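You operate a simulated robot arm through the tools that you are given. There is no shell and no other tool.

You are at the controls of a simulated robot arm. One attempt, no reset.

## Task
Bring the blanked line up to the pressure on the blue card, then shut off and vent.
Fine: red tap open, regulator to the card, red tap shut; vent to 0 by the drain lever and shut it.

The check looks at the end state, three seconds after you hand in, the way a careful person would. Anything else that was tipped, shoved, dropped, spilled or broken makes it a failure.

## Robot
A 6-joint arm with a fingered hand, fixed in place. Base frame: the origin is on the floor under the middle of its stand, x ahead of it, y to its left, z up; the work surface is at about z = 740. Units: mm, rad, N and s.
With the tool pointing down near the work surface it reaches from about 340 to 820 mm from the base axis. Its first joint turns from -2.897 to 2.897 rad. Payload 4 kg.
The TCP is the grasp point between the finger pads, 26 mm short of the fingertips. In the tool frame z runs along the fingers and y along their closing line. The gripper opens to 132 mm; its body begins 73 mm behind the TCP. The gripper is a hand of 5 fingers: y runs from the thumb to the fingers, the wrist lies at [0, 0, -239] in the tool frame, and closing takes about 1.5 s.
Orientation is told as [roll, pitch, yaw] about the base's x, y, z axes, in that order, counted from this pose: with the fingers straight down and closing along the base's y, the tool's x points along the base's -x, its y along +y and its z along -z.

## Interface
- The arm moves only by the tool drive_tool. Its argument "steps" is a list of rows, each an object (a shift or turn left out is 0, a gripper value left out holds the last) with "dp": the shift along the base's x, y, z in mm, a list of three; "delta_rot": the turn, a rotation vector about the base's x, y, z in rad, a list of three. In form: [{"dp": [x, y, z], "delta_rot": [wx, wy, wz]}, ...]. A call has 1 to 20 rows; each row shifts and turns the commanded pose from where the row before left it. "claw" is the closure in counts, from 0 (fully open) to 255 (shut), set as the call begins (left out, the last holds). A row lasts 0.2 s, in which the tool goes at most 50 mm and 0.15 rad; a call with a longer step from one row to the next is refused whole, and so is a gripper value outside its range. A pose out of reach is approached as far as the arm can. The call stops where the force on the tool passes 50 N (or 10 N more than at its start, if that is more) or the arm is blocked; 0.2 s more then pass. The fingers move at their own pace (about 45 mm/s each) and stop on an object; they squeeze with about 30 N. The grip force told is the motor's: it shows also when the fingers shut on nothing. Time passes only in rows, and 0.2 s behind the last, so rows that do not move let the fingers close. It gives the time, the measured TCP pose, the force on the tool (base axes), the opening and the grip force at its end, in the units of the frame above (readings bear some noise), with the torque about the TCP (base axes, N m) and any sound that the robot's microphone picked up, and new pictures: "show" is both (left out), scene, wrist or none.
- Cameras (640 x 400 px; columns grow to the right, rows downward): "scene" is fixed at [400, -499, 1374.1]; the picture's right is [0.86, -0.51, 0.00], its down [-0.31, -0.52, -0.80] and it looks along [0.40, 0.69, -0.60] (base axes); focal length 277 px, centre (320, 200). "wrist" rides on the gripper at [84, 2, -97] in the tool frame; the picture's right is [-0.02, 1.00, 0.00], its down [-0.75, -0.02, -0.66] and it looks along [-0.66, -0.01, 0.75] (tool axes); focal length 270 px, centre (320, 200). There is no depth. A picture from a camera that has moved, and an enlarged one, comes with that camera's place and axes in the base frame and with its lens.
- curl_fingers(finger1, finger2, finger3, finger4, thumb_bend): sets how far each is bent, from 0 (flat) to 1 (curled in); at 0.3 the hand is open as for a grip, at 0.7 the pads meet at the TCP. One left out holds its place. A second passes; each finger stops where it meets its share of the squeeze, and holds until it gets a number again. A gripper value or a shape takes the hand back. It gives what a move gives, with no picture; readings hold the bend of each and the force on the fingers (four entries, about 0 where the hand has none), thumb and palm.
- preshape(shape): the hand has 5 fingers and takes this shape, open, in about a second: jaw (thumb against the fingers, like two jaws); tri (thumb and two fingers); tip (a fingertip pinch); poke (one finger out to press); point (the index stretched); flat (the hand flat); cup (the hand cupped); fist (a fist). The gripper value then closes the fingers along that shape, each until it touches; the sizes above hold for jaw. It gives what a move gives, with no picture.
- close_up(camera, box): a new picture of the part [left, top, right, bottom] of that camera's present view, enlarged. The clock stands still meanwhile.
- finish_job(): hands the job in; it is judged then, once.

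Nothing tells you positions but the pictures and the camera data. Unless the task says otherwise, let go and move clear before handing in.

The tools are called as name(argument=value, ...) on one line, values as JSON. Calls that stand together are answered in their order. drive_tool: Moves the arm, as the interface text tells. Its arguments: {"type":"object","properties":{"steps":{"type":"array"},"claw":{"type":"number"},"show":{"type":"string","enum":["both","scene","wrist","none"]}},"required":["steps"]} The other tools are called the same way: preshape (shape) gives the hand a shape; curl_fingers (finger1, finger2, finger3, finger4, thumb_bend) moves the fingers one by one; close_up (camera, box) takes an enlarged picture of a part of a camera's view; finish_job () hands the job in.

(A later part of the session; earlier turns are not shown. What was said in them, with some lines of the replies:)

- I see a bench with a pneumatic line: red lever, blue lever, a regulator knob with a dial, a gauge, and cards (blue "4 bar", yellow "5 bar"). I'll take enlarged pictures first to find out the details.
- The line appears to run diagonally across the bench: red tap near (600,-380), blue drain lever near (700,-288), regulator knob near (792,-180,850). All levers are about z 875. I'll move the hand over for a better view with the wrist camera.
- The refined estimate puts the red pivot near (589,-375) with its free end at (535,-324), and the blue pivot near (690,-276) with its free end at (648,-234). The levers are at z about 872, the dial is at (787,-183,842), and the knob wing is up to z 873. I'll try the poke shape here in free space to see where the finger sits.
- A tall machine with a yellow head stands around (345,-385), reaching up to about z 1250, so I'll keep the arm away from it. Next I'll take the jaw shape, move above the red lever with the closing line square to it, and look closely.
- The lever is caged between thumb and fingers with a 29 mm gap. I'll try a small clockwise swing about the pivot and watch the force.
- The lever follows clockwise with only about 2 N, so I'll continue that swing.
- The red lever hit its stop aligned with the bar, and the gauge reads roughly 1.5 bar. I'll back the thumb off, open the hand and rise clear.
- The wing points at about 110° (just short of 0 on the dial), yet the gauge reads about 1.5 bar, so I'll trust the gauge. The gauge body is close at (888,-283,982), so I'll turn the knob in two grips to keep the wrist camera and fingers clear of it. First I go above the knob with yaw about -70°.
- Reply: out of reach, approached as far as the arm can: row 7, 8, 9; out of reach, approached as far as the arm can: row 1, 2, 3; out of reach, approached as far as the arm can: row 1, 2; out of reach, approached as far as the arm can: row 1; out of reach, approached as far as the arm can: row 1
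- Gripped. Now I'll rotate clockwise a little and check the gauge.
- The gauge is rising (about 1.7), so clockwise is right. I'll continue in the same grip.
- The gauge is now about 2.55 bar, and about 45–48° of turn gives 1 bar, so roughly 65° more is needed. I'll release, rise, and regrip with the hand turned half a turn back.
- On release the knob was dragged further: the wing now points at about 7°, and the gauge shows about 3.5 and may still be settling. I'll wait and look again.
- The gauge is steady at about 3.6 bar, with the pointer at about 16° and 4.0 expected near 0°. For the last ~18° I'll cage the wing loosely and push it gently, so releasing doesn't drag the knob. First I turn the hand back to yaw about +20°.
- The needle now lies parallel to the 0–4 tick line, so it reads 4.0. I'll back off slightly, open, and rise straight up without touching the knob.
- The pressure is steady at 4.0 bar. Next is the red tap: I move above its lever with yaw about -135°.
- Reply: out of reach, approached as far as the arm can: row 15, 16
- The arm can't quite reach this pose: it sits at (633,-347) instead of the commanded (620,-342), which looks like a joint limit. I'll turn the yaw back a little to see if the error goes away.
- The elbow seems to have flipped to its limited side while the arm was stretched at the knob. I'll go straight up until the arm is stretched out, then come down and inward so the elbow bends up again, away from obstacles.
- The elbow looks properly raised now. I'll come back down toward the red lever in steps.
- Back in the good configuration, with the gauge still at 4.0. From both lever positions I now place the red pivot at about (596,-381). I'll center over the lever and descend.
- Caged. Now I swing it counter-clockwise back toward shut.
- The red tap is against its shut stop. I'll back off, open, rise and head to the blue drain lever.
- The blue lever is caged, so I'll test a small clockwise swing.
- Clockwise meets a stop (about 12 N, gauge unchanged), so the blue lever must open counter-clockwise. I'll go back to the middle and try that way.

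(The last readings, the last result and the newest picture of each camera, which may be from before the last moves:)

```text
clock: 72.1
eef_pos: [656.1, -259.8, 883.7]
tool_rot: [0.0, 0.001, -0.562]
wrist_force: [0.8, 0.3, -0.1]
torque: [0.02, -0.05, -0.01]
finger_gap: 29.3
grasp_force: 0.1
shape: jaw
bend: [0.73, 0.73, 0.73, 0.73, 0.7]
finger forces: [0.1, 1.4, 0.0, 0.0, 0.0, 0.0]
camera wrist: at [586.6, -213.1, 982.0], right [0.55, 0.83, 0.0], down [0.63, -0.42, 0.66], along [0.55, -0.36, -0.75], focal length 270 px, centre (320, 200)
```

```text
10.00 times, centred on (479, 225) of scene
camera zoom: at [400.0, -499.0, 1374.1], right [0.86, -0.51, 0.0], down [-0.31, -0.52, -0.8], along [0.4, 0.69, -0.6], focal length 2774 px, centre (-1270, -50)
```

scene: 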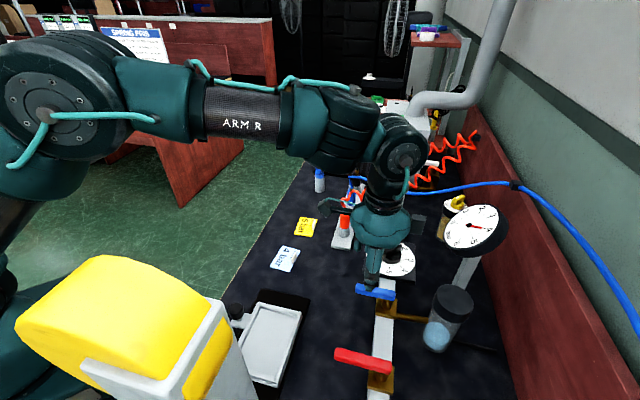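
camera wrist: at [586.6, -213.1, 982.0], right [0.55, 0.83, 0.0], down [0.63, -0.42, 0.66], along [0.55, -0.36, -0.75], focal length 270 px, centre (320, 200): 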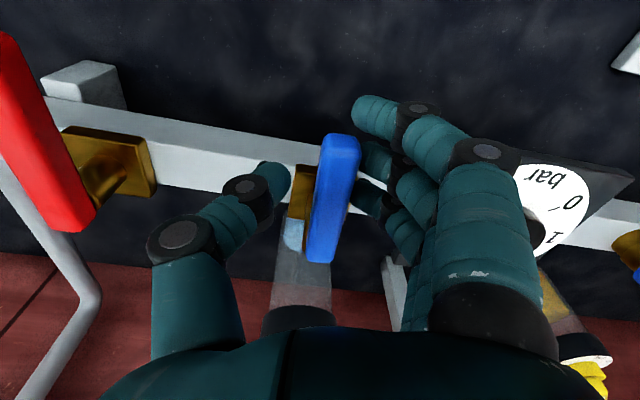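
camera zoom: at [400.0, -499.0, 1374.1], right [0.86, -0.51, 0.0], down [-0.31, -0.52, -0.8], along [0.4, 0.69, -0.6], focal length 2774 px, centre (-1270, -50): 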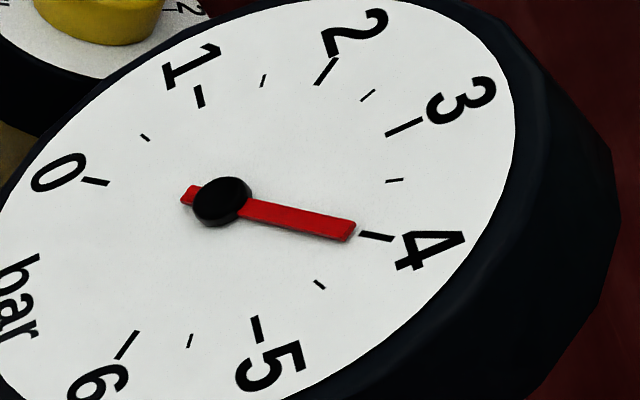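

drive_tool(steps=[{"dp": [-2.4, -4.5, 0], "delta_rot": [0, 0, 0.12]}, {"dp": [-1.9, -4.8, 0], "delta_rot": [0, 0, 0.12]}, {"dp": [-1.3, -4.9, 0], "delta_rot": [0, 0, 0.12]}, {"dp": [-0.7, -5.1, 0], "delta_rot": [0, 0, 0.12]}])

close_up(camera="scene", box=[455, 205, 503, 245])

```text
clock: 73.1
eef_pos: [649.9, -279.4, 885.3]
tool_rot: [-0.001, -0.001, -0.084]
wrist_force: [0.4, 1.0, -0.2]
torque: [0.02, -0.02, -0.05]
finger_gap: 29.4
grasp_force: 0.0
shape: jaw
bend: [0.73, 0.73, 0.73, 0.73, 0.7]
finger forces: [0.0, 1.3, 0.1, 0.0, 0.0, 0.0]
camera wrist: at [566.3, -270.6, 982.0], right [0.1, 0.99, 0.0], down [0.75, -0.08, 0.66], along [0.65, -0.07, -0.75], focal length 270 px, centre (320, 200)
```

scene: 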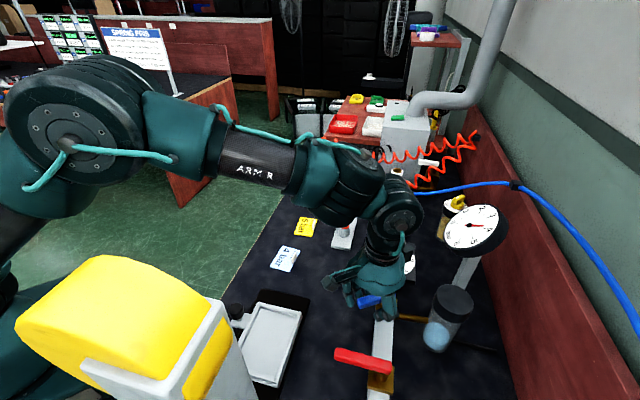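
wrist: 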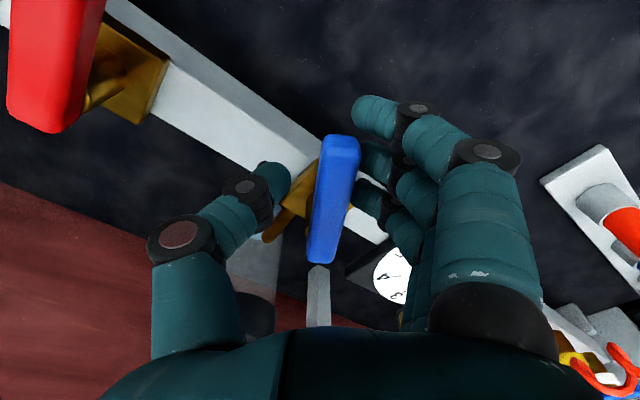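

```text
10.00 times, centred on (479, 225) of scene
camera zoom: at [400.0, -499.0, 1374.1], right [0.86, -0.51, 0.0], down [-0.31, -0.52, -0.8], along [0.4, 0.69, -0.6], focal length 2774 px, centre (-1270, -50)
```

zoom: 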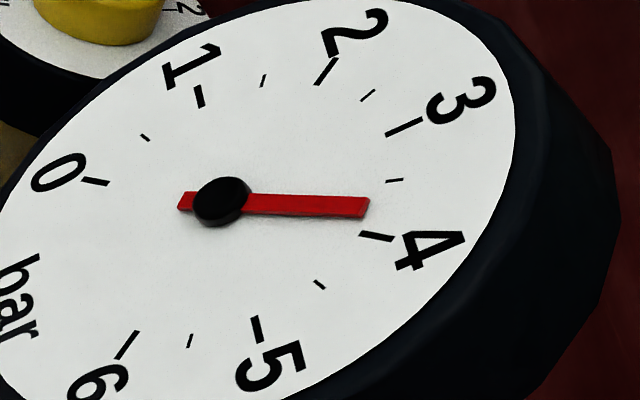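

It's opening and the pressure is dropping. I'll continue the swing.

drive_tool(steps=[{"dp": [-0.1, -5.1, 0], "delta_rot": [0, 0, 0.12]}, {"dp": [0.6, -5.1, 0], "delta_rot": [0, 0, 0.12]}, {"dp": [1.1, -5.1, 0], "delta_rot": [0, 0, 0.12]}, {"dp": [1.8, -4.8, 0], "delta_rot": [0, 0, 0.12]}])

close_up(camera="scene", box=[455, 205, 503, 245])

```text
clock: 74.1
eef_pos: [652.1, -300.3, 884.3]
tool_rot: [0.001, 0.001, 0.397]
wrist_force: [-0.2, 0.7, 0.9]
torque: [0.05, -0.02, -0.01]
finger_gap: 29.1
grasp_force: 0.0
shape: jaw
bend: [0.73, 0.73, 0.73, 0.73, 0.7]
finger forces: [0.1, 1.4, 0.1, 0.1, 0.2, 0.1]
camera wrist: at [575.1, -330.6, 981.5], right [-0.37, 0.93, 0.0], down [0.7, 0.28, 0.66], along [0.61, 0.24, -0.75], focal length 270 px, centre (320, 200)
```

scene: 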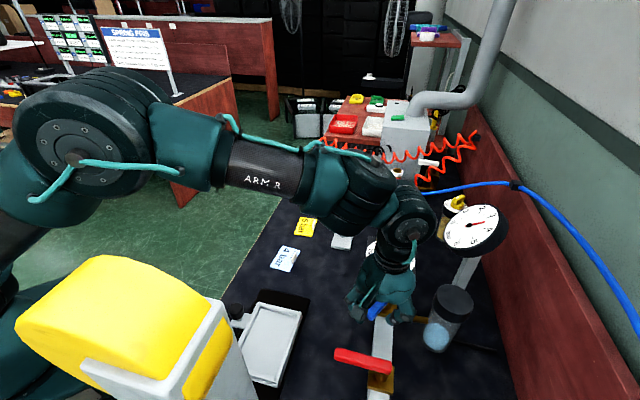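
wrist: 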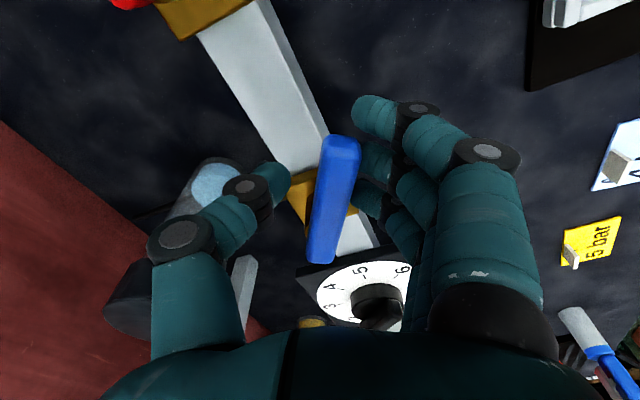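

```text
10.00 times, centred on (479, 225) of scene
camera zoom: at [400.0, -499.0, 1374.1], right [0.86, -0.51, 0.0], down [-0.31, -0.52, -0.8], along [0.4, 0.69, -0.6], focal length 2774 px, centre (-1270, -50)
```

zoom: 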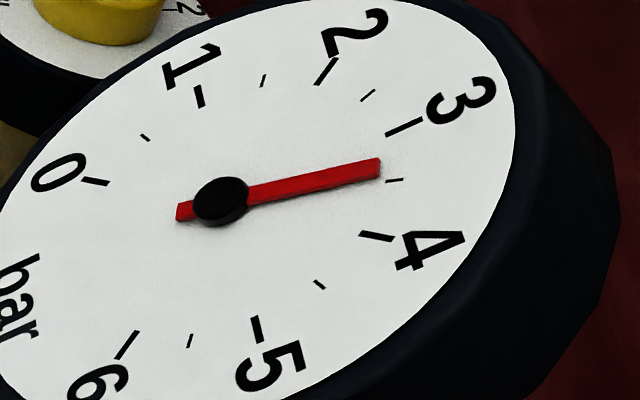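

drive_tool(steps=[{"dp": [2.3, -4.6, 0], "delta_rot": [0, 0, 0.12]}, {"dp": [2.8, -4.3, 0], "delta_rot": [0, 0, 0.12]}, {"dp": [0, 0, 0]}, {"dp": [0, 0, 0]}, {"dp": [0, 0, 0]}, {"dp": [0, 0, 0]}, {"dp": [0, 0, 0]}])

close_up(camera="scene", box=[455, 205, 503, 245])

```text
clock: 75.7
eef_pos: [657.4, -308.4, 883.2]
tool_rot: [0.0, 0.0, 0.634]
wrist_force: [5.0, 18.3, 2.9]
torque: [0.42, -0.06, -0.52]
finger_gap: 32.3
grasp_force: 0.0
shape: jaw
bend: [0.73, 0.71, 0.72, 0.73, 0.7]
finger forces: [0.0, 10.8, 5.2, 0.0, 0.1, 0.0]
camera wrist: at [589.7, -357.0, 981.6], right [-0.58, 0.82, 0.0], down [0.62, 0.43, 0.66], along [0.54, 0.38, -0.75], focal length 270 px, centre (320, 200)
```

scene: 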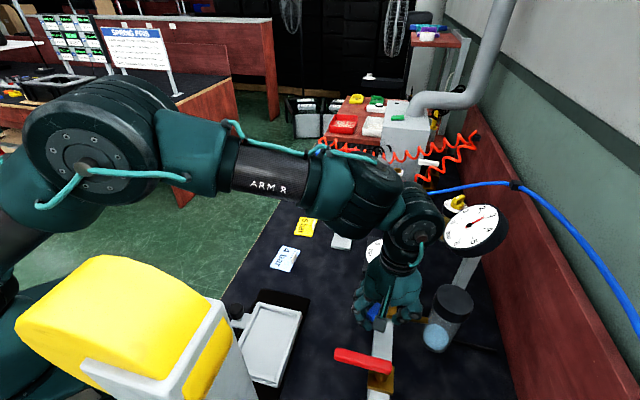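
wrist: 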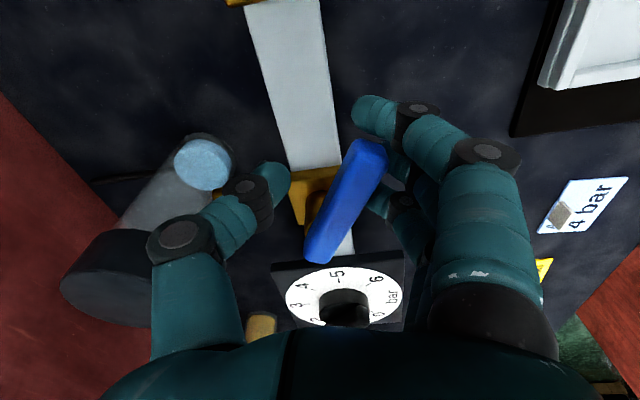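

```text
10.00 times, centred on (479, 225) of scene
camera zoom: at [400.0, -499.0, 1374.1], right [0.86, -0.51, 0.0], down [-0.31, -0.52, -0.8], along [0.4, 0.69, -0.6], focal length 2774 px, centre (-1270, -50)
```

zoom: 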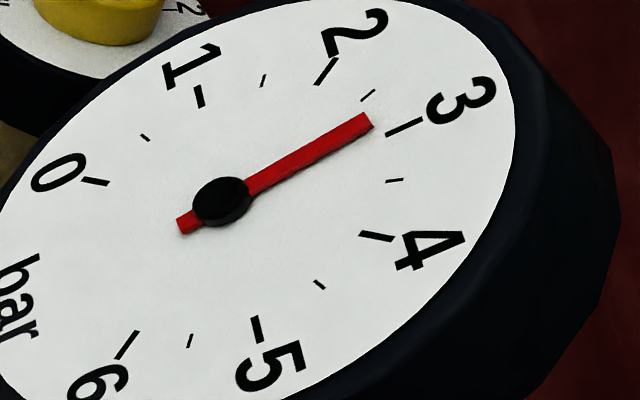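

The drain lever reached its end of travel (about 64° open) and the line is venting. I'll ease back a little to relieve the force and wait for the gauge to fall.

drive_tool(steps=[{"dp": [-2.5, 4.0, 0], "delta_rot": [0, 0, -0.1]}, {"dp": [-1, 2, 0], "delta_rot": [0, 0, -0.05]}, {"dp": [0, 0, 0]}, {"dp": [0, 0, 0]}, {"dp": [0, 0, 0]}, {"dp": [0, 0, 0]}, {"dp": [0, 0, 0]}, {"dp": [0, 0, 0]}, {"dp": [0, 0, 0]}, {"dp": [0, 0, 0]}, {"dp": [0, 0, 0]}, {"dp": [0, 0, 0]}, {"dp": [0, 0, 0]}, {"dp": [0, 0, 0]}, {"dp": [0, 0, 0]}], show="wrist")

close_up(camera="scene", box=[455, 205, 503, 245])

```text
clock: 78.9
eef_pos: [653.6, -302.6, 883.5]
tool_rot: [-0.002, 0.0, 0.486]
wrist_force: [-2.3, 2.1, 0.2]
torque: [0.07, 0.03, 0.01]
finger_gap: 29.7
grasp_force: 0.1
shape: jaw
bend: [0.73, 0.72, 0.73, 0.73, 0.7]
finger forces: [0.0, 2.1, 0.4, 0.1, 0.0, 0.0]
camera wrist: at [579.7, -340.6, 981.5], right [-0.45, 0.89, 0.0], down [0.67, 0.34, 0.66], along [0.59, 0.29, -0.75], focal length 270 px, centre (320, 200)
```

wrist: 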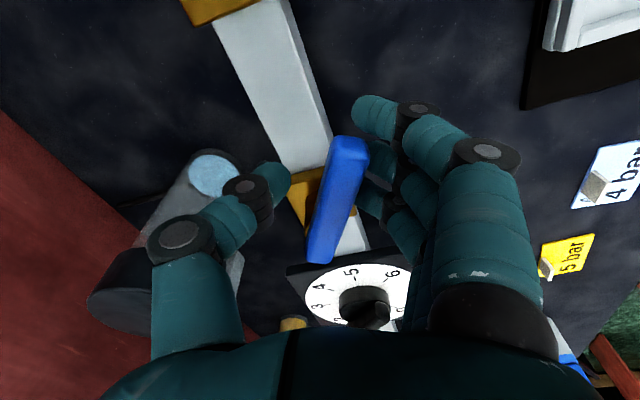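

```text
10.00 times, centred on (479, 225) of scene
camera zoom: at [400.0, -499.0, 1374.1], right [0.86, -0.51, 0.0], down [-0.31, -0.52, -0.8], along [0.4, 0.69, -0.6], focal length 2774 px, centre (-1270, -50)
```

zoom: 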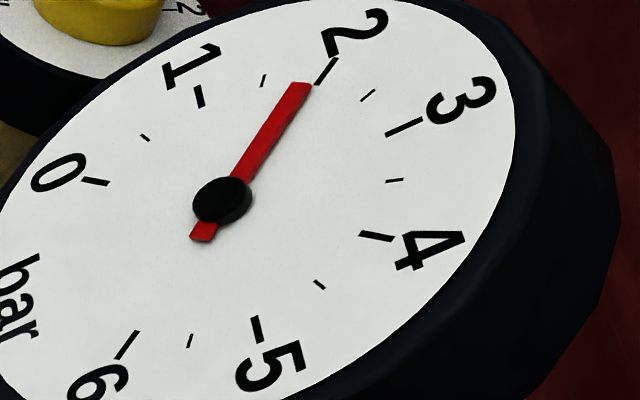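

drive_tool(steps=[{"dp": [0, 0, 0]}, {"dp": [0, 0, 0]}, {"dp": [0, 0, 0]}, {"dp": [0, 0, 0]}, {"dp": [0, 0, 0]}, {"dp": [0, 0, 0]}, {"dp": [0, 0, 0]}, {"dp": [0, 0, 0]}, {"dp": [0, 0, 0]}, {"dp": [0, 0, 0]}, {"dp": [0, 0, 0]}, {"dp": [0, 0, 0]}, {"dp": [0, 0, 0]}, {"dp": [0, 0, 0]}, {"dp": [0, 0, 0]}, {"dp": [0, 0, 0]}, {"dp": [0, 0, 0]}, {"dp": [0, 0, 0]}, {"dp": [0, 0, 0]}, {"dp": [0, 0, 0]}], show="none")

close_up(camera="scene", box=[455, 205, 503, 245])

```text
clock: 83.1
eef_pos: [654.9, -303.0, 883.9]
tool_rot: [0.0, -0.001, 0.487]
wrist_force: [-2.0, 1.8, -0.7]
torque: [0.03, 0.04, 0.0]
finger_gap: 29.5
grasp_force: 0.0
shape: jaw
bend: [0.73, 0.72, 0.73, 0.73, 0.7]
finger forces: [0.0, 2.2, 0.5, 0.0, 0.0, 0.0]
```

```text
10.00 times, centred on (479, 225) of scene
camera zoom: at [400.0, -499.0, 1374.1], right [0.86, -0.51, 0.0], down [-0.31, -0.52, -0.8], along [0.4, 0.69, -0.6], focal length 2774 px, centre (-1270, -50)
```

zoom: 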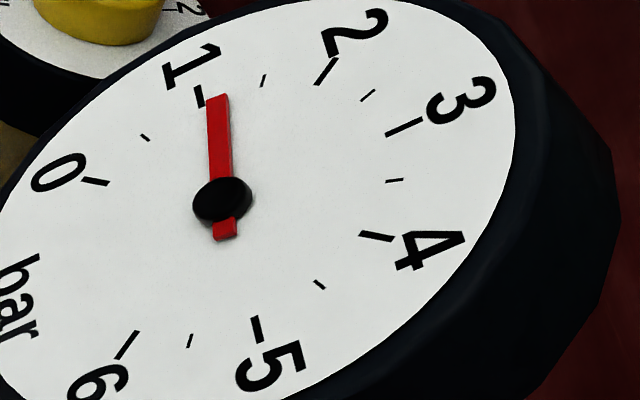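

The line is venting steadily (about 1.1 bar). I'll keep waiting.

drive_tool(steps=[{"dp": [0, 0, 0]}, {"dp": [0, 0, 0]}, {"dp": [0, 0, 0]}, {"dp": [0, 0, 0]}, {"dp": [0, 0, 0]}, {"dp": [0, 0, 0]}, {"dp": [0, 0, 0]}, {"dp": [0, 0, 0]}, {"dp": [0, 0, 0]}, {"dp": [0, 0, 0]}, {"dp": [0, 0, 0]}, {"dp": [0, 0, 0]}, {"dp": [0, 0, 0]}, {"dp": [0, 0, 0]}, {"dp": [0, 0, 0]}, {"dp": [0, 0, 0]}, {"dp": [0, 0, 0]}, {"dp": [0, 0, 0]}, {"dp": [0, 0, 0]}, {"dp": [0, 0, 0]}], show="none")

drive_tool(steps=[{"dp": [0, 0, 0]}, {"dp": [0, 0, 0]}, {"dp": [0, 0, 0]}, {"dp": [0, 0, 0]}, {"dp": [0, 0, 0]}, {"dp": [0, 0, 0]}, {"dp": [0, 0, 0]}, {"dp": [0, 0, 0]}, {"dp": [0, 0, 0]}, {"dp": [0, 0, 0]}, {"dp": [0, 0, 0]}, {"dp": [0, 0, 0]}, {"dp": [0, 0, 0]}, {"dp": [0, 0, 0]}, {"dp": [0, 0, 0]}, {"dp": [0, 0, 0]}, {"dp": [0, 0, 0]}, {"dp": [0, 0, 0]}, {"dp": [0, 0, 0]}, {"dp": [0, 0, 0]}], show="none")

drive_tool(steps=[{"dp": [0, 0, 0]}, {"dp": [0, 0, 0]}, {"dp": [0, 0, 0]}, {"dp": [0, 0, 0]}, {"dp": [0, 0, 0]}, {"dp": [0, 0, 0]}, {"dp": [0, 0, 0]}, {"dp": [0, 0, 0]}, {"dp": [0, 0, 0]}, {"dp": [0, 0, 0]}, {"dp": [0, 0, 0]}, {"dp": [0, 0, 0]}, {"dp": [0, 0, 0]}, {"dp": [0, 0, 0]}, {"dp": [0, 0, 0]}, {"dp": [0, 0, 0]}, {"dp": [0, 0, 0]}, {"dp": [0, 0, 0]}, {"dp": [0, 0, 0]}, {"dp": [0, 0, 0]}], show="none")

close_up(camera="scene", box=[455, 205, 503, 245])

```text
clock: 87.3
eef_pos: [654.6, -302.9, 884.7]
tool_rot: [-0.001, 0.001, 0.486]
wrist_force: [-1.8, 1.7, -1.1]
torque: [0.03, 0.03, 0.03]
finger_gap: 29.9
grasp_force: 0.1
shape: jaw
bend: [0.73, 0.72, 0.73, 0.73, 0.7]
finger forces: [0.0, 2.2, 0.4, 0.0, 0.0, 0.0]
```

```text
clock: 91.5
eef_pos: [654.5, -302.1, 882.7]
tool_rot: [0.001, 0.0, 0.487]
wrist_force: [-2.3, 2.5, -1.6]
torque: [0.06, 0.02, -0.01]
finger_gap: 29.7
grasp_force: 0.0
shape: jaw
bend: [0.73, 0.72, 0.73, 0.73, 0.7]
finger forces: [0.0, 2.3, 0.5, 0.1, 0.0, 0.0]
```

```text
clock: 95.7
eef_pos: [654.2, -302.7, 884.4]
tool_rot: [0.0, 0.002, 0.485]
wrist_force: [-2.1, 2.1, -1.1]
torque: [0.04, 0.02, -0.03]
finger_gap: 29.6
grasp_force: 0.1
shape: jaw
bend: [0.73, 0.72, 0.73, 0.73, 0.7]
finger forces: [0.1, 2.2, 0.5, 0.0, 0.0, 0.0]
```

```text
10.00 times, centred on (479, 225) of scene
camera zoom: at [400.0, -499.0, 1374.1], right [0.86, -0.51, 0.0], down [-0.31, -0.52, -0.8], along [0.4, 0.69, -0.6], focal length 2774 px, centre (-1270, -50)
```

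zoom: 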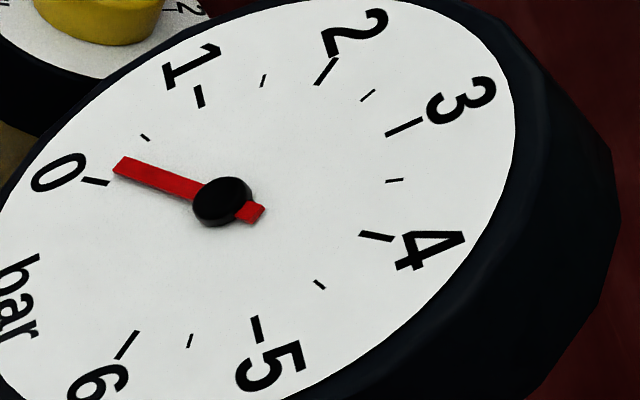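

drive_tool(steps=[{"dp": [0, 0, 0]}, {"dp": [0, 0, 0]}, {"dp": [0, 0, 0]}, {"dp": [0, 0, 0]}, {"dp": [0, 0, 0]}, {"dp": [0, 0, 0]}, {"dp": [0, 0, 0]}, {"dp": [0, 0, 0]}, {"dp": [0, 0, 0]}, {"dp": [0, 0, 0]}, {"dp": [0, 0, 0]}, {"dp": [0, 0, 0]}, {"dp": [0, 0, 0]}, {"dp": [0, 0, 0]}, {"dp": [0, 0, 0]}, {"dp": [0, 0, 0]}, {"dp": [0, 0, 0]}, {"dp": [0, 0, 0]}, {"dp": [0, 0, 0]}, {"dp": [0, 0, 0]}], show="none")

drive_tool(steps=[{"dp": [0, 0, 0]}, {"dp": [0, 0, 0]}, {"dp": [0, 0, 0]}, {"dp": [0, 0, 0]}, {"dp": [0, 0, 0]}, {"dp": [0, 0, 0]}, {"dp": [0, 0, 0]}, {"dp": [0, 0, 0]}, {"dp": [0, 0, 0]}, {"dp": [0, 0, 0]}, {"dp": [0, 0, 0]}, {"dp": [0, 0, 0]}, {"dp": [0, 0, 0]}, {"dp": [0, 0, 0]}, {"dp": [0, 0, 0]}, {"dp": [0, 0, 0]}, {"dp": [0, 0, 0]}, {"dp": [0, 0, 0]}, {"dp": [0, 0, 0]}, {"dp": [0, 0, 0]}], show="none")

drive_tool(steps=[{"dp": [0, 0, 0]}, {"dp": [0, 0, 0]}, {"dp": [0, 0, 0]}, {"dp": [0, 0, 0]}, {"dp": [0, 0, 0]}, {"dp": [0, 0, 0]}, {"dp": [0, 0, 0]}, {"dp": [0, 0, 0]}, {"dp": [0, 0, 0]}, {"dp": [0, 0, 0]}, {"dp": [0, 0, 0]}, {"dp": [0, 0, 0]}, {"dp": [0, 0, 0]}, {"dp": [0, 0, 0]}, {"dp": [0, 0, 0]}, {"dp": [0, 0, 0]}, {"dp": [0, 0, 0]}, {"dp": [0, 0, 0]}, {"dp": [0, 0, 0]}, {"dp": [0, 0, 0]}], show="none")

drive_tool(steps=[{"dp": [0, 0, 0]}, {"dp": [0, 0, 0]}, {"dp": [0, 0, 0]}, {"dp": [0, 0, 0]}, {"dp": [0, 0, 0]}, {"dp": [0, 0, 0]}, {"dp": [0, 0, 0]}, {"dp": [0, 0, 0]}, {"dp": [0, 0, 0]}, {"dp": [0, 0, 0]}, {"dp": [0, 0, 0]}, {"dp": [0, 0, 0]}, {"dp": [0, 0, 0]}, {"dp": [0, 0, 0]}, {"dp": [0, 0, 0]}, {"dp": [0, 0, 0]}, {"dp": [0, 0, 0]}, {"dp": [0, 0, 0]}, {"dp": [0, 0, 0]}, {"dp": [0, 0, 0]}], show="none")

drive_tool(steps=[{"dp": [0, 0, 0]}, {"dp": [0, 0, 0]}, {"dp": [0, 0, 0]}, {"dp": [0, 0, 0]}, {"dp": [0, 0, 0]}, {"dp": [0, 0, 0]}, {"dp": [0, 0, 0]}, {"dp": [0, 0, 0]}, {"dp": [0, 0, 0]}, {"dp": [0, 0, 0]}, {"dp": [0, 0, 0]}, {"dp": [0, 0, 0]}, {"dp": [0, 0, 0]}, {"dp": [0, 0, 0]}, {"dp": [0, 0, 0]}, {"dp": [0, 0, 0]}, {"dp": [0, 0, 0]}, {"dp": [0, 0, 0]}, {"dp": [0, 0, 0]}, {"dp": [0, 0, 0]}])

close_up(camera="scene", box=[455, 205, 503, 245])

```text
clock: 99.9
eef_pos: [656.5, -301.8, 884.2]
tool_rot: [0.0, 0.001, 0.485]
wrist_force: [-1.3, 2.8, -0.7]
torque: [0.03, 0.01, -0.03]
finger_gap: 29.5
grasp_force: 0.2
shape: jaw
bend: [0.73, 0.72, 0.73, 0.73, 0.7]
finger forces: [0.1, 2.2, 0.6, 0.0, 0.0, 0.0]
```

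```text
clock: 104.1
eef_pos: [655.2, -302.7, 883.2]
tool_rot: [-0.001, 0.0, 0.487]
wrist_force: [-0.7, 2.2, 0.1]
torque: [0.07, 0.0, -0.02]
finger_gap: 30.0
grasp_force: 0.1
shape: jaw
bend: [0.73, 0.72, 0.73, 0.73, 0.7]
finger forces: [0.1, 2.3, 0.5, 0.0, 0.0, 0.1]
```

```text
clock: 108.3
eef_pos: [654.5, -302.3, 884.3]
tool_rot: [0.002, 0.001, 0.487]
wrist_force: [-1.3, 3.1, -0.8]
torque: [0.05, -0.01, -0.01]
finger_gap: 29.7
grasp_force: 0.1
shape: jaw
bend: [0.73, 0.72, 0.73, 0.73, 0.7]
finger forces: [0.1, 2.3, 0.5, 0.0, 0.1, 0.0]
```

```text
clock: 112.5
eef_pos: [654.9, -303.0, 883.7]
tool_rot: [-0.002, 0.0, 0.485]
wrist_force: [-2.1, 3.3, 0.0]
torque: [0.01, 0.03, -0.01]
finger_gap: 29.5
grasp_force: 0.0
shape: jaw
bend: [0.73, 0.72, 0.73, 0.73, 0.7]
finger forces: [0.0, 2.3, 0.5, 0.0, 0.0, 0.0]
```

```text
clock: 116.7
eef_pos: [654.4, -302.9, 883.2]
tool_rot: [0.001, 0.001, 0.486]
wrist_force: [-1.5, 2.3, -0.4]
torque: [0.04, 0.05, 0.0]
finger_gap: 29.9
grasp_force: 0.1
shape: jaw
bend: [0.73, 0.72, 0.73, 0.73, 0.7]
finger forces: [0.0, 2.4, 0.5, 0.0, 0.0, 0.0]
camera wrist: at [579.7, -340.6, 981.5], right [-0.45, 0.89, 0.0], down [0.67, 0.34, 0.66], along [0.59, 0.29, -0.75], focal length 270 px, centre (320, 200)
```

scene: 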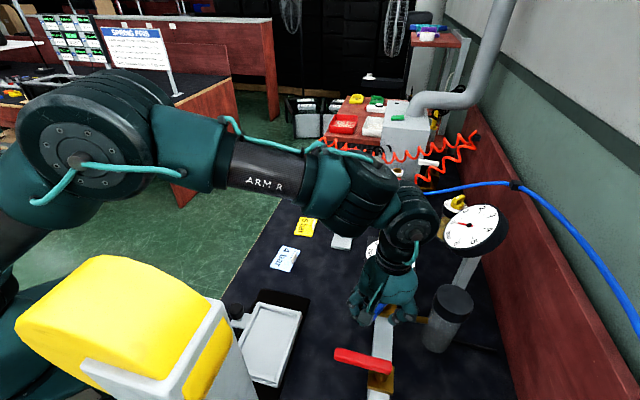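
wrist: 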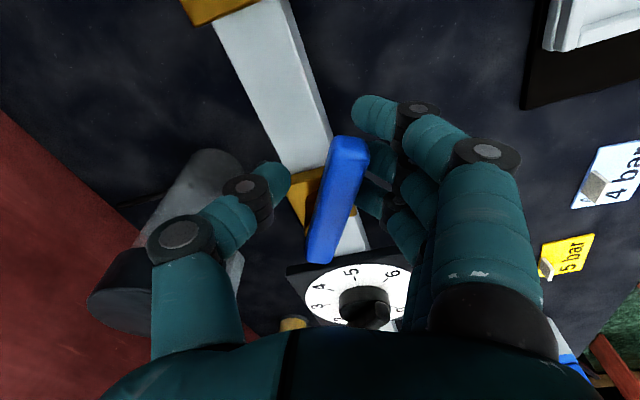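

```text
10.00 times, centred on (479, 225) of scene
camera zoom: at [400.0, -499.0, 1374.1], right [0.86, -0.51, 0.0], down [-0.31, -0.52, -0.8], along [0.4, 0.69, -0.6], focal length 2774 px, centre (-1270, -50)
```

zoom: 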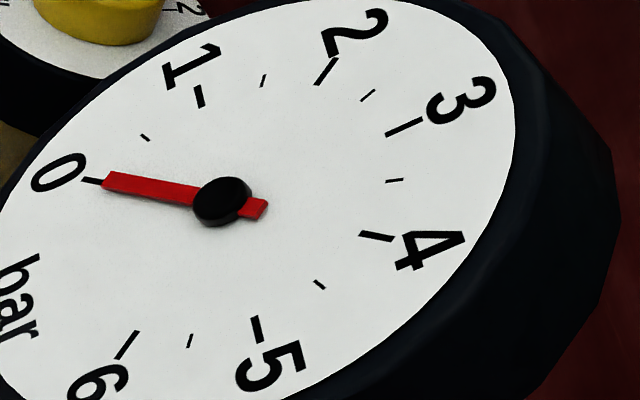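

The gauge is at 0. Now I'll shut the drain by swinging its lever clockwise back to its stop.

drive_tool(steps=[{"dp": [-2.1, 4.7, 0], "delta_rot": [0, 0, -0.115]}, {"dp": [-1.5, 5.0, 0], "delta_rot": [0, 0, -0.115]}, {"dp": [-0.9, 5.1, 0], "delta_rot": [0, 0, -0.115]}, {"dp": [-0.3, 5.1, 0], "delta_rot": [0, 0, -0.115]}, {"dp": [0.3, 5.2, 0], "delta_rot": [0, 0, -0.115]}, {"dp": [1.0, 5.1, 0], "delta_rot": [0, 0, -0.115]}, {"dp": [1.5, 4.9, 0], "delta_rot": [0, 0, -0.115]}, {"dp": [2.2, 4.8, 0], "delta_rot": [0, 0, -0.115]}, {"dp": [2.7, 4.4, 0], "delta_rot": [0, 0, -0.115]}])

```text
clock: 118.7
eef_pos: [657.6, -258.0, 884.5]
tool_rot: [0.0, 0.001, -0.553]
wrist_force: [-1.2, -2.3, 1.1]
torque: [-0.07, 0.01, 0.0]
finger_gap: 29.5
grasp_force: 0.1
shape: jaw
bend: [0.73, 0.73, 0.73, 0.73, 0.7]
finger forces: [0.0, 0.0, 0.1, 0.0, 1.9, 0.1]
camera wrist: at [587.5, -212.4, 981.9], right [0.54, 0.84, 0.0], down [0.63, -0.41, 0.66], along [0.55, -0.36, -0.75], focal length 270 px, centre (320, 200)
```

scene: 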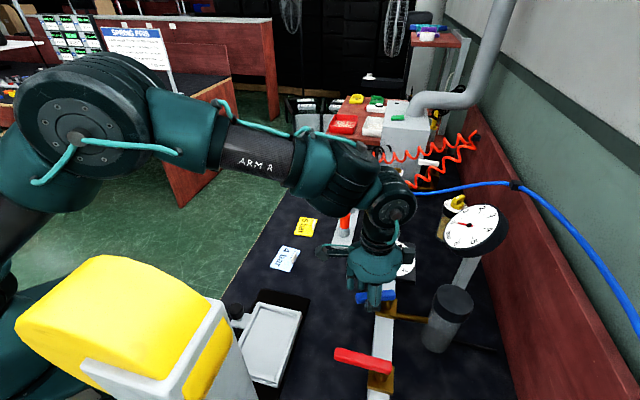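
wrist: 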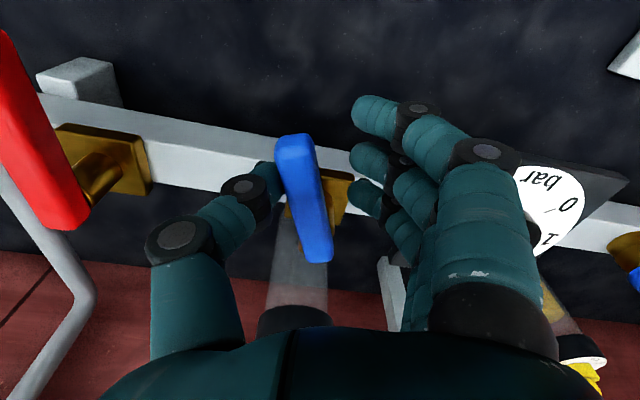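

drive_tool(steps=[{"dp": [3.2, 4.1, 0], "delta_rot": [0, 0, -0.1]}, {"dp": [3.7, 3.7, 0], "delta_rot": [0, 0, -0.1]}, {"dp": [2.0, 1.8, 0], "delta_rot": [0, 0, -0.05]}], show="wrist")

```text
clock: 119.5
eef_pos: [667.1, -249.9, 882.8]
tool_rot: [-0.002, 0.0, -0.8]
wrist_force: [-1.6, -0.2, -0.3]
torque: [-0.01, 0.05, 0.01]
finger_gap: 29.8
grasp_force: 0.1
shape: jaw
bend: [0.73, 0.73, 0.73, 0.73, 0.7]
finger forces: [0.0, 0.0, 0.0, 0.0, 2.1, 0.0]
camera wrist: at [610.0, -186.5, 981.9], right [0.73, 0.68, 0.0], down [0.51, -0.55, 0.66], along [0.45, -0.48, -0.75], focal length 270 px, centre (320, 200)
```

wrist: 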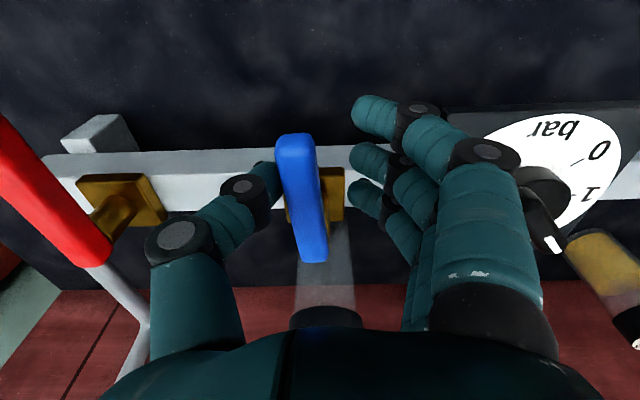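

drive_tool(steps=[{"dp": [2.0, 1.8, 0], "delta_rot": [0, 0, -0.05]}, {"dp": [1.8, 1.4, 0], "delta_rot": [0, 0, -0.04]}], show="wrist")

```text
clock: 120.1
eef_pos: [670.2, -245.8, 885.2]
tool_rot: [-0.002, -0.002, -0.89]
wrist_force: [-2.2, -2.8, 1.3]
torque: [-0.1, 0.04, 0.02]
finger_gap: 30.5
grasp_force: 0.1
shape: jaw
bend: [0.73, 0.73, 0.73, 0.73, 0.7]
finger forces: [0.0, 0.1, 0.0, 0.0, 3.9, 0.0]
camera wrist: at [619.3, -178.7, 981.9], right [0.79, 0.61, 0.0], down [0.46, -0.6, 0.66], along [0.4, -0.52, -0.75], focal length 270 px, centre (320, 200)
```

wrist: 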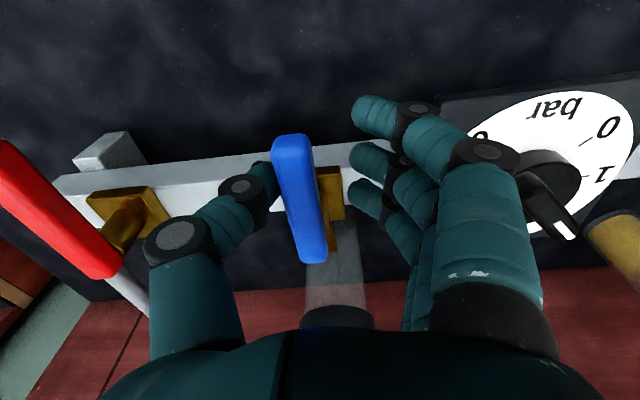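

drive_tool(steps=[{"dp": [1.4, 1.2, 0], "delta_rot": [0, 0, -0.03]}], show="none")

drive_tool(steps=[{"dp": [-3.5, -3.5, 0]}, {"dp": [0, 0, 0]}], show="wrist")

```text
clock: 120.5
eef_pos: [672.7, -243.6, 885.0]
tool_rot: [-0.001, 0.0, -0.922]
wrist_force: [-2.4, -5.7, 2.1]
torque: [-0.11, 0.06, 0.09]
finger_gap: 31.6
grasp_force: 0.1
shape: jaw
bend: [0.73, 0.73, 0.73, 0.73, 0.7]
finger forces: [0.0, 0.1, 0.0, 0.0, 5.9, 0.0]
```

```text
clock: 121.1
eef_pos: [668.4, -246.1, 884.5]
tool_rot: [0.0, 0.001, -0.919]
wrist_force: [-0.6, -2.0, -1.3]
torque: [0.01, 0.02, 0.0]
finger_gap: 29.7
grasp_force: 0.0
shape: jaw
bend: [0.73, 0.73, 0.73, 0.73, 0.7]
finger forces: [0.0, 0.0, 0.0, 0.0, 0.9, 0.0]
camera wrist: at [619.3, -178.8, 981.6], right [0.81, 0.59, 0.0], down [0.44, -0.61, 0.66], along [0.39, -0.53, -0.75], focal length 270 px, centre (320, 200)
```

wrist: 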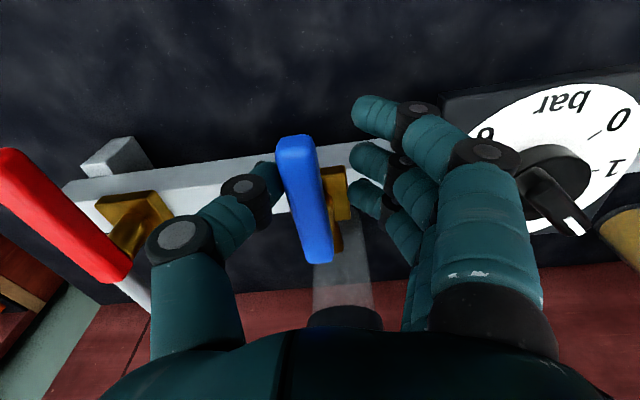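

drive_tool(steps=[{"dp": [-2.0, -2.0, 0]}, {"dp": [0, 0, 0]}, {"dp": [0, 0, 0]}, {"dp": [0, 0, 0]}, {"dp": [0, 0, 20]}, {"dp": [0, 0, 30]}, {"dp": [0, 0, 40]}, {"dp": [0, 0, 40]}], claw=120)

close_up(camera="scene", box=[320, 160, 540, 400])

close_up(camera="scene", box=[455, 205, 503, 245])

```text
clock: 122.9
eef_pos: [666.9, -249.3, 1014.5]
tool_rot: [0.001, 0.0, -0.92]
wrist_force: [0.1, -0.9, 0.1]
torque: [0.01, 0.04, -0.01]
finger_gap: 68.9
grasp_force: 0.0
shape: jaw
bend: [0.72, 0.72, 0.72, 0.72, 0.7]
finger forces: [0.1, 0.1, 0.0, 0.0, 0.0, 0.0]
camera wrist: at [617.8, -181.2, 1112.1], right [0.81, 0.59, 0.0], down [0.44, -0.61, 0.66], along [0.39, -0.53, -0.75], focal length 270 px, centre (320, 200)
```

scene: 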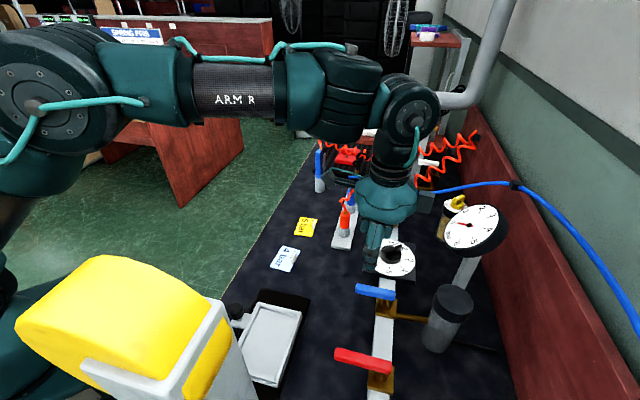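
wrist: 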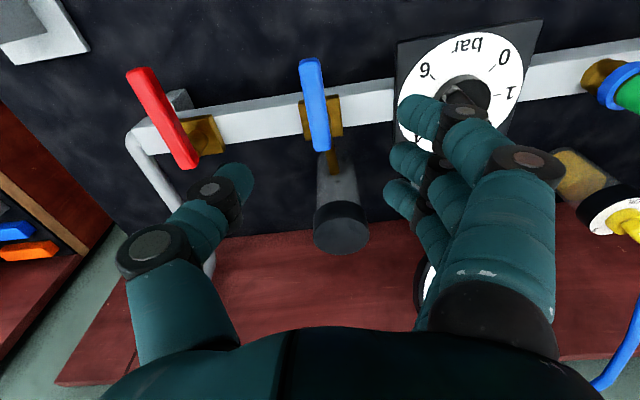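

```text
1.67 times, centred on (430, 280) of scene
camera zoom: at [400.0, -499.0, 1374.1], right [0.86, -0.51, 0.0], down [-0.31, -0.52, -0.8], along [0.4, 0.69, -0.6], focal length 462 px, centre (137, 67)
```

zoom: 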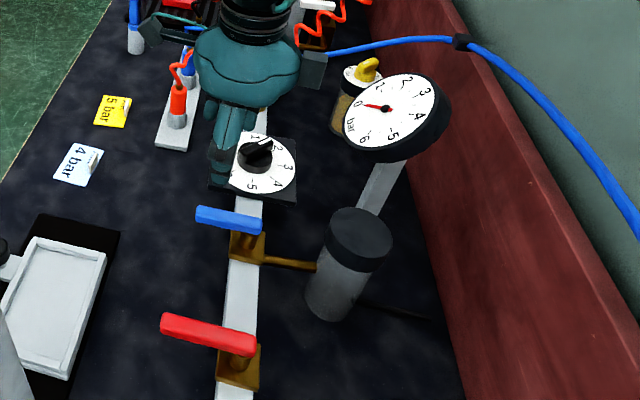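

```text
10.00 times, centred on (479, 225) of scene
camera zoom: at [400.0, -499.0, 1374.1], right [0.86, -0.51, 0.0], down [-0.31, -0.52, -0.8], along [0.4, 0.69, -0.6], focal length 2774 px, centre (-1270, -50)
```

zoom: 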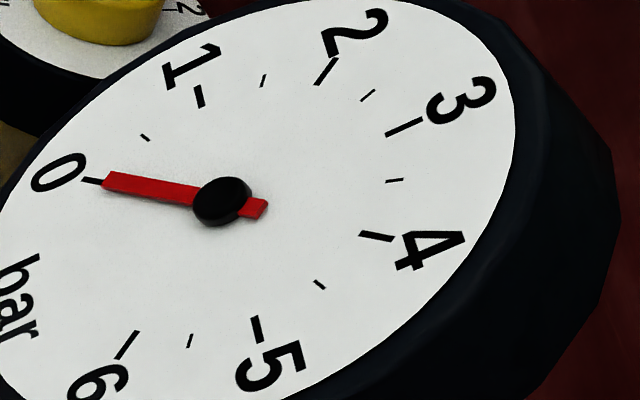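

close_up(camera="scene", box=[400, 270, 500, 370])

close_up(camera="wrist", box=[110, 40, 390, 260])

```text
4.00 times, centred on (450, 320) of scene
camera zoom: at [400.0, -499.0, 1374.1], right [0.86, -0.51, 0.0], down [-0.31, -0.52, -0.8], along [0.4, 0.69, -0.6], focal length 1109 px, centre (-200, -280)
```

zoom: 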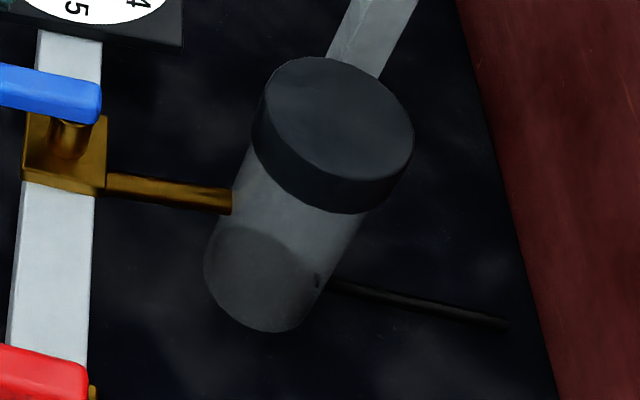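

```text
1.82 times, centred on (250, 150) of wrist
camera zoom: at [617.8, -181.2, 1112.1], right [0.81, 0.59, 0.0], down [0.44, -0.61, 0.66], along [0.39, -0.53, -0.75], focal length 491 px, centre (447, 291)
```

zoom: 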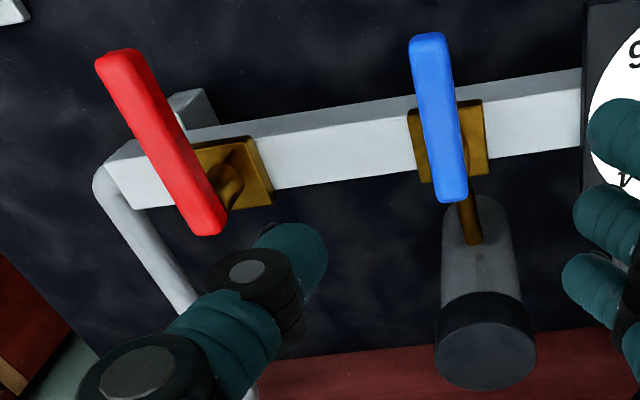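

Both levers are at their shut positions and the gauge is at 0. I'll move the hand clear and do a last check that the gauge stays at 0.

drive_tool(steps=[{"dp": [0, 0, 35]}, {"dp": [-10, 10, 35]}, {"dp": [-28, 28, 15], "delta_rot": [0, 0, 0.12]}, {"dp": [-28, 28, 15], "delta_rot": [0, 0, 0.12]}, {"dp": [-28, 28, 10], "delta_rot": [0, 0, 0.12]}, {"dp": [-28, 28, 5], "delta_rot": [0, 0, 0.12]}, {"dp": [-28, 28, 0], "delta_rot": [0, 0, 0.12]}, {"dp": [-28, 28, 0], "delta_rot": [0, 0, 0.12]}, {"dp": [-20, 20, 0], "delta_rot": [0, 0, 0.12]}, {"dp": [0, 0, 0]}, {"dp": [0, 0, 0]}, {"dp": [0, 0, 0]}, {"dp": [0, 0, 0]}], claw=0)

close_up(camera="scene", box=[320, 160, 540, 400])

close_up(camera="scene", box=[455, 205, 503, 245])

close_up(camera="scene", box=[320, 280, 420, 400])

```text
clock: 125.7
eef_pos: [469.3, -51.8, 1127.4]
tool_rot: [0.0, 0.0, -0.08]
wrist_force: [-0.1, -0.4, 0.1]
torque: [0.01, 0.01, 0.01]
finger_gap: 131.8
grasp_force: 0.1
shape: jaw
bend: [0.3, 0.3, 0.3, 0.3, 0.3]
finger forces: [0.1, 0.0, 0.0, 0.1, 0.0, 0.0]
camera wrist: at [385.6, -43.8, 1226.4], right [0.1, 0.99, 0.0], down [0.75, -0.08, 0.66], along [0.65, -0.07, -0.75], focal length 270 px, centre (320, 200)
```

scene: 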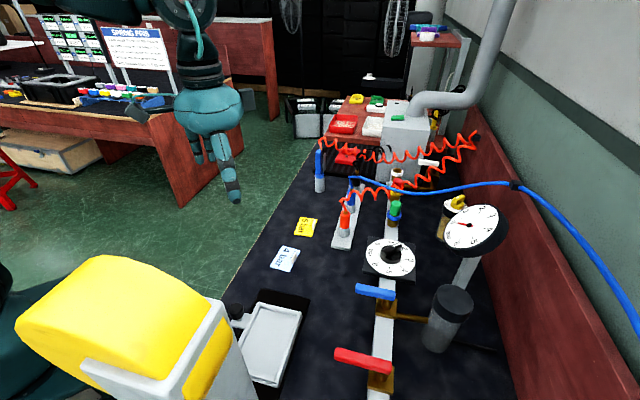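
wrist: 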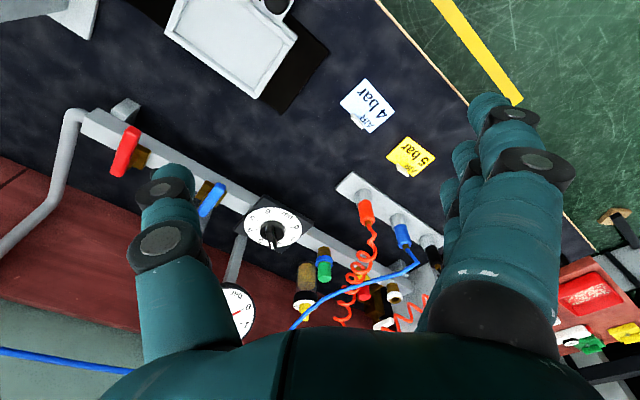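

```text
1.67 times, centred on (430, 280) of scene
camera zoom: at [400.0, -499.0, 1374.1], right [0.86, -0.51, 0.0], down [-0.31, -0.52, -0.8], along [0.4, 0.69, -0.6], focal length 462 px, centre (137, 67)
```

zoom: 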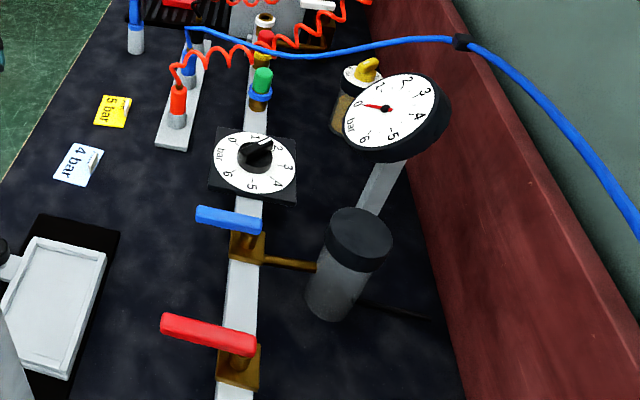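

```text
10.00 times, centred on (479, 225) of scene
camera zoom: at [400.0, -499.0, 1374.1], right [0.86, -0.51, 0.0], down [-0.31, -0.52, -0.8], along [0.4, 0.69, -0.6], focal length 2774 px, centre (-1270, -50)
```

zoom: 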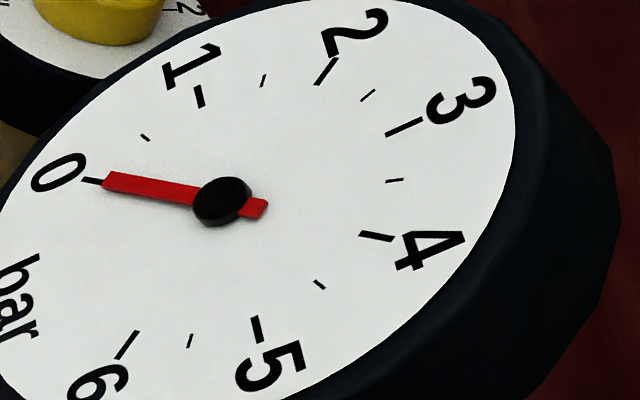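

```text
3.33 times, centred on (370, 340) of scene
camera zoom: at [400.0, -499.0, 1374.1], right [0.86, -0.51, 0.0], down [-0.31, -0.52, -0.8], along [0.4, 0.69, -0.6], focal length 924 px, centre (153, -267)
```

zoom: 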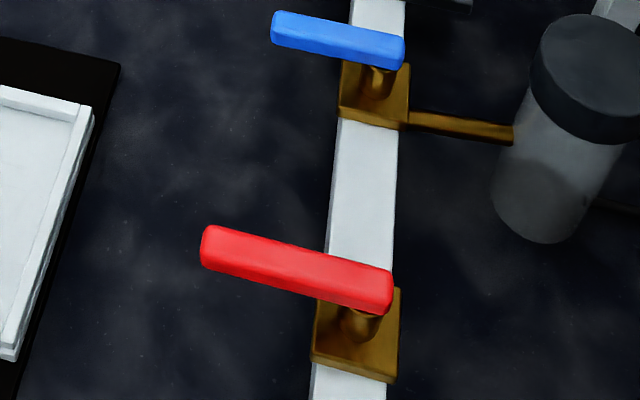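

Everything matches the wanted end state: red tap shut, drain lever shut, gauge steady at 0, and the regulator left where the gauge read 4.0 bar. The hand is clear, so I'll hand in.

finish_job()

```text
The job is handed in.
```

I brought the blanked line up to 4.0 bar on the gauge, the pressure on the blue card. Then I shut the red tap and vented the line to 0. I've handed the job in; no result has come back yet.

- **Red tap:** shut and pushed against its stop. The gauge stayed at 0 after I closed the drain, so it is holding.
- **Regulator:** left where the gauge read 4.0 bar. Its own dial shows about 2 at that setting. It read about 2 bar lower than the gauge from the start, so I went by the gauge.
- **Drain lever:** opened until the gauge reached 0, then shut against its stop. The blue liquid in the jar beside it drained away while it was open.

When I let go of the regulator knob after the first turn, the fingers dragged it about 40° further than I meant. The pressure went to about 3.6 bar, still below 4, and I set the rest by light pushes. In the last pictures nothing else had been moved or knocked over, and the hand is clear of the bench.
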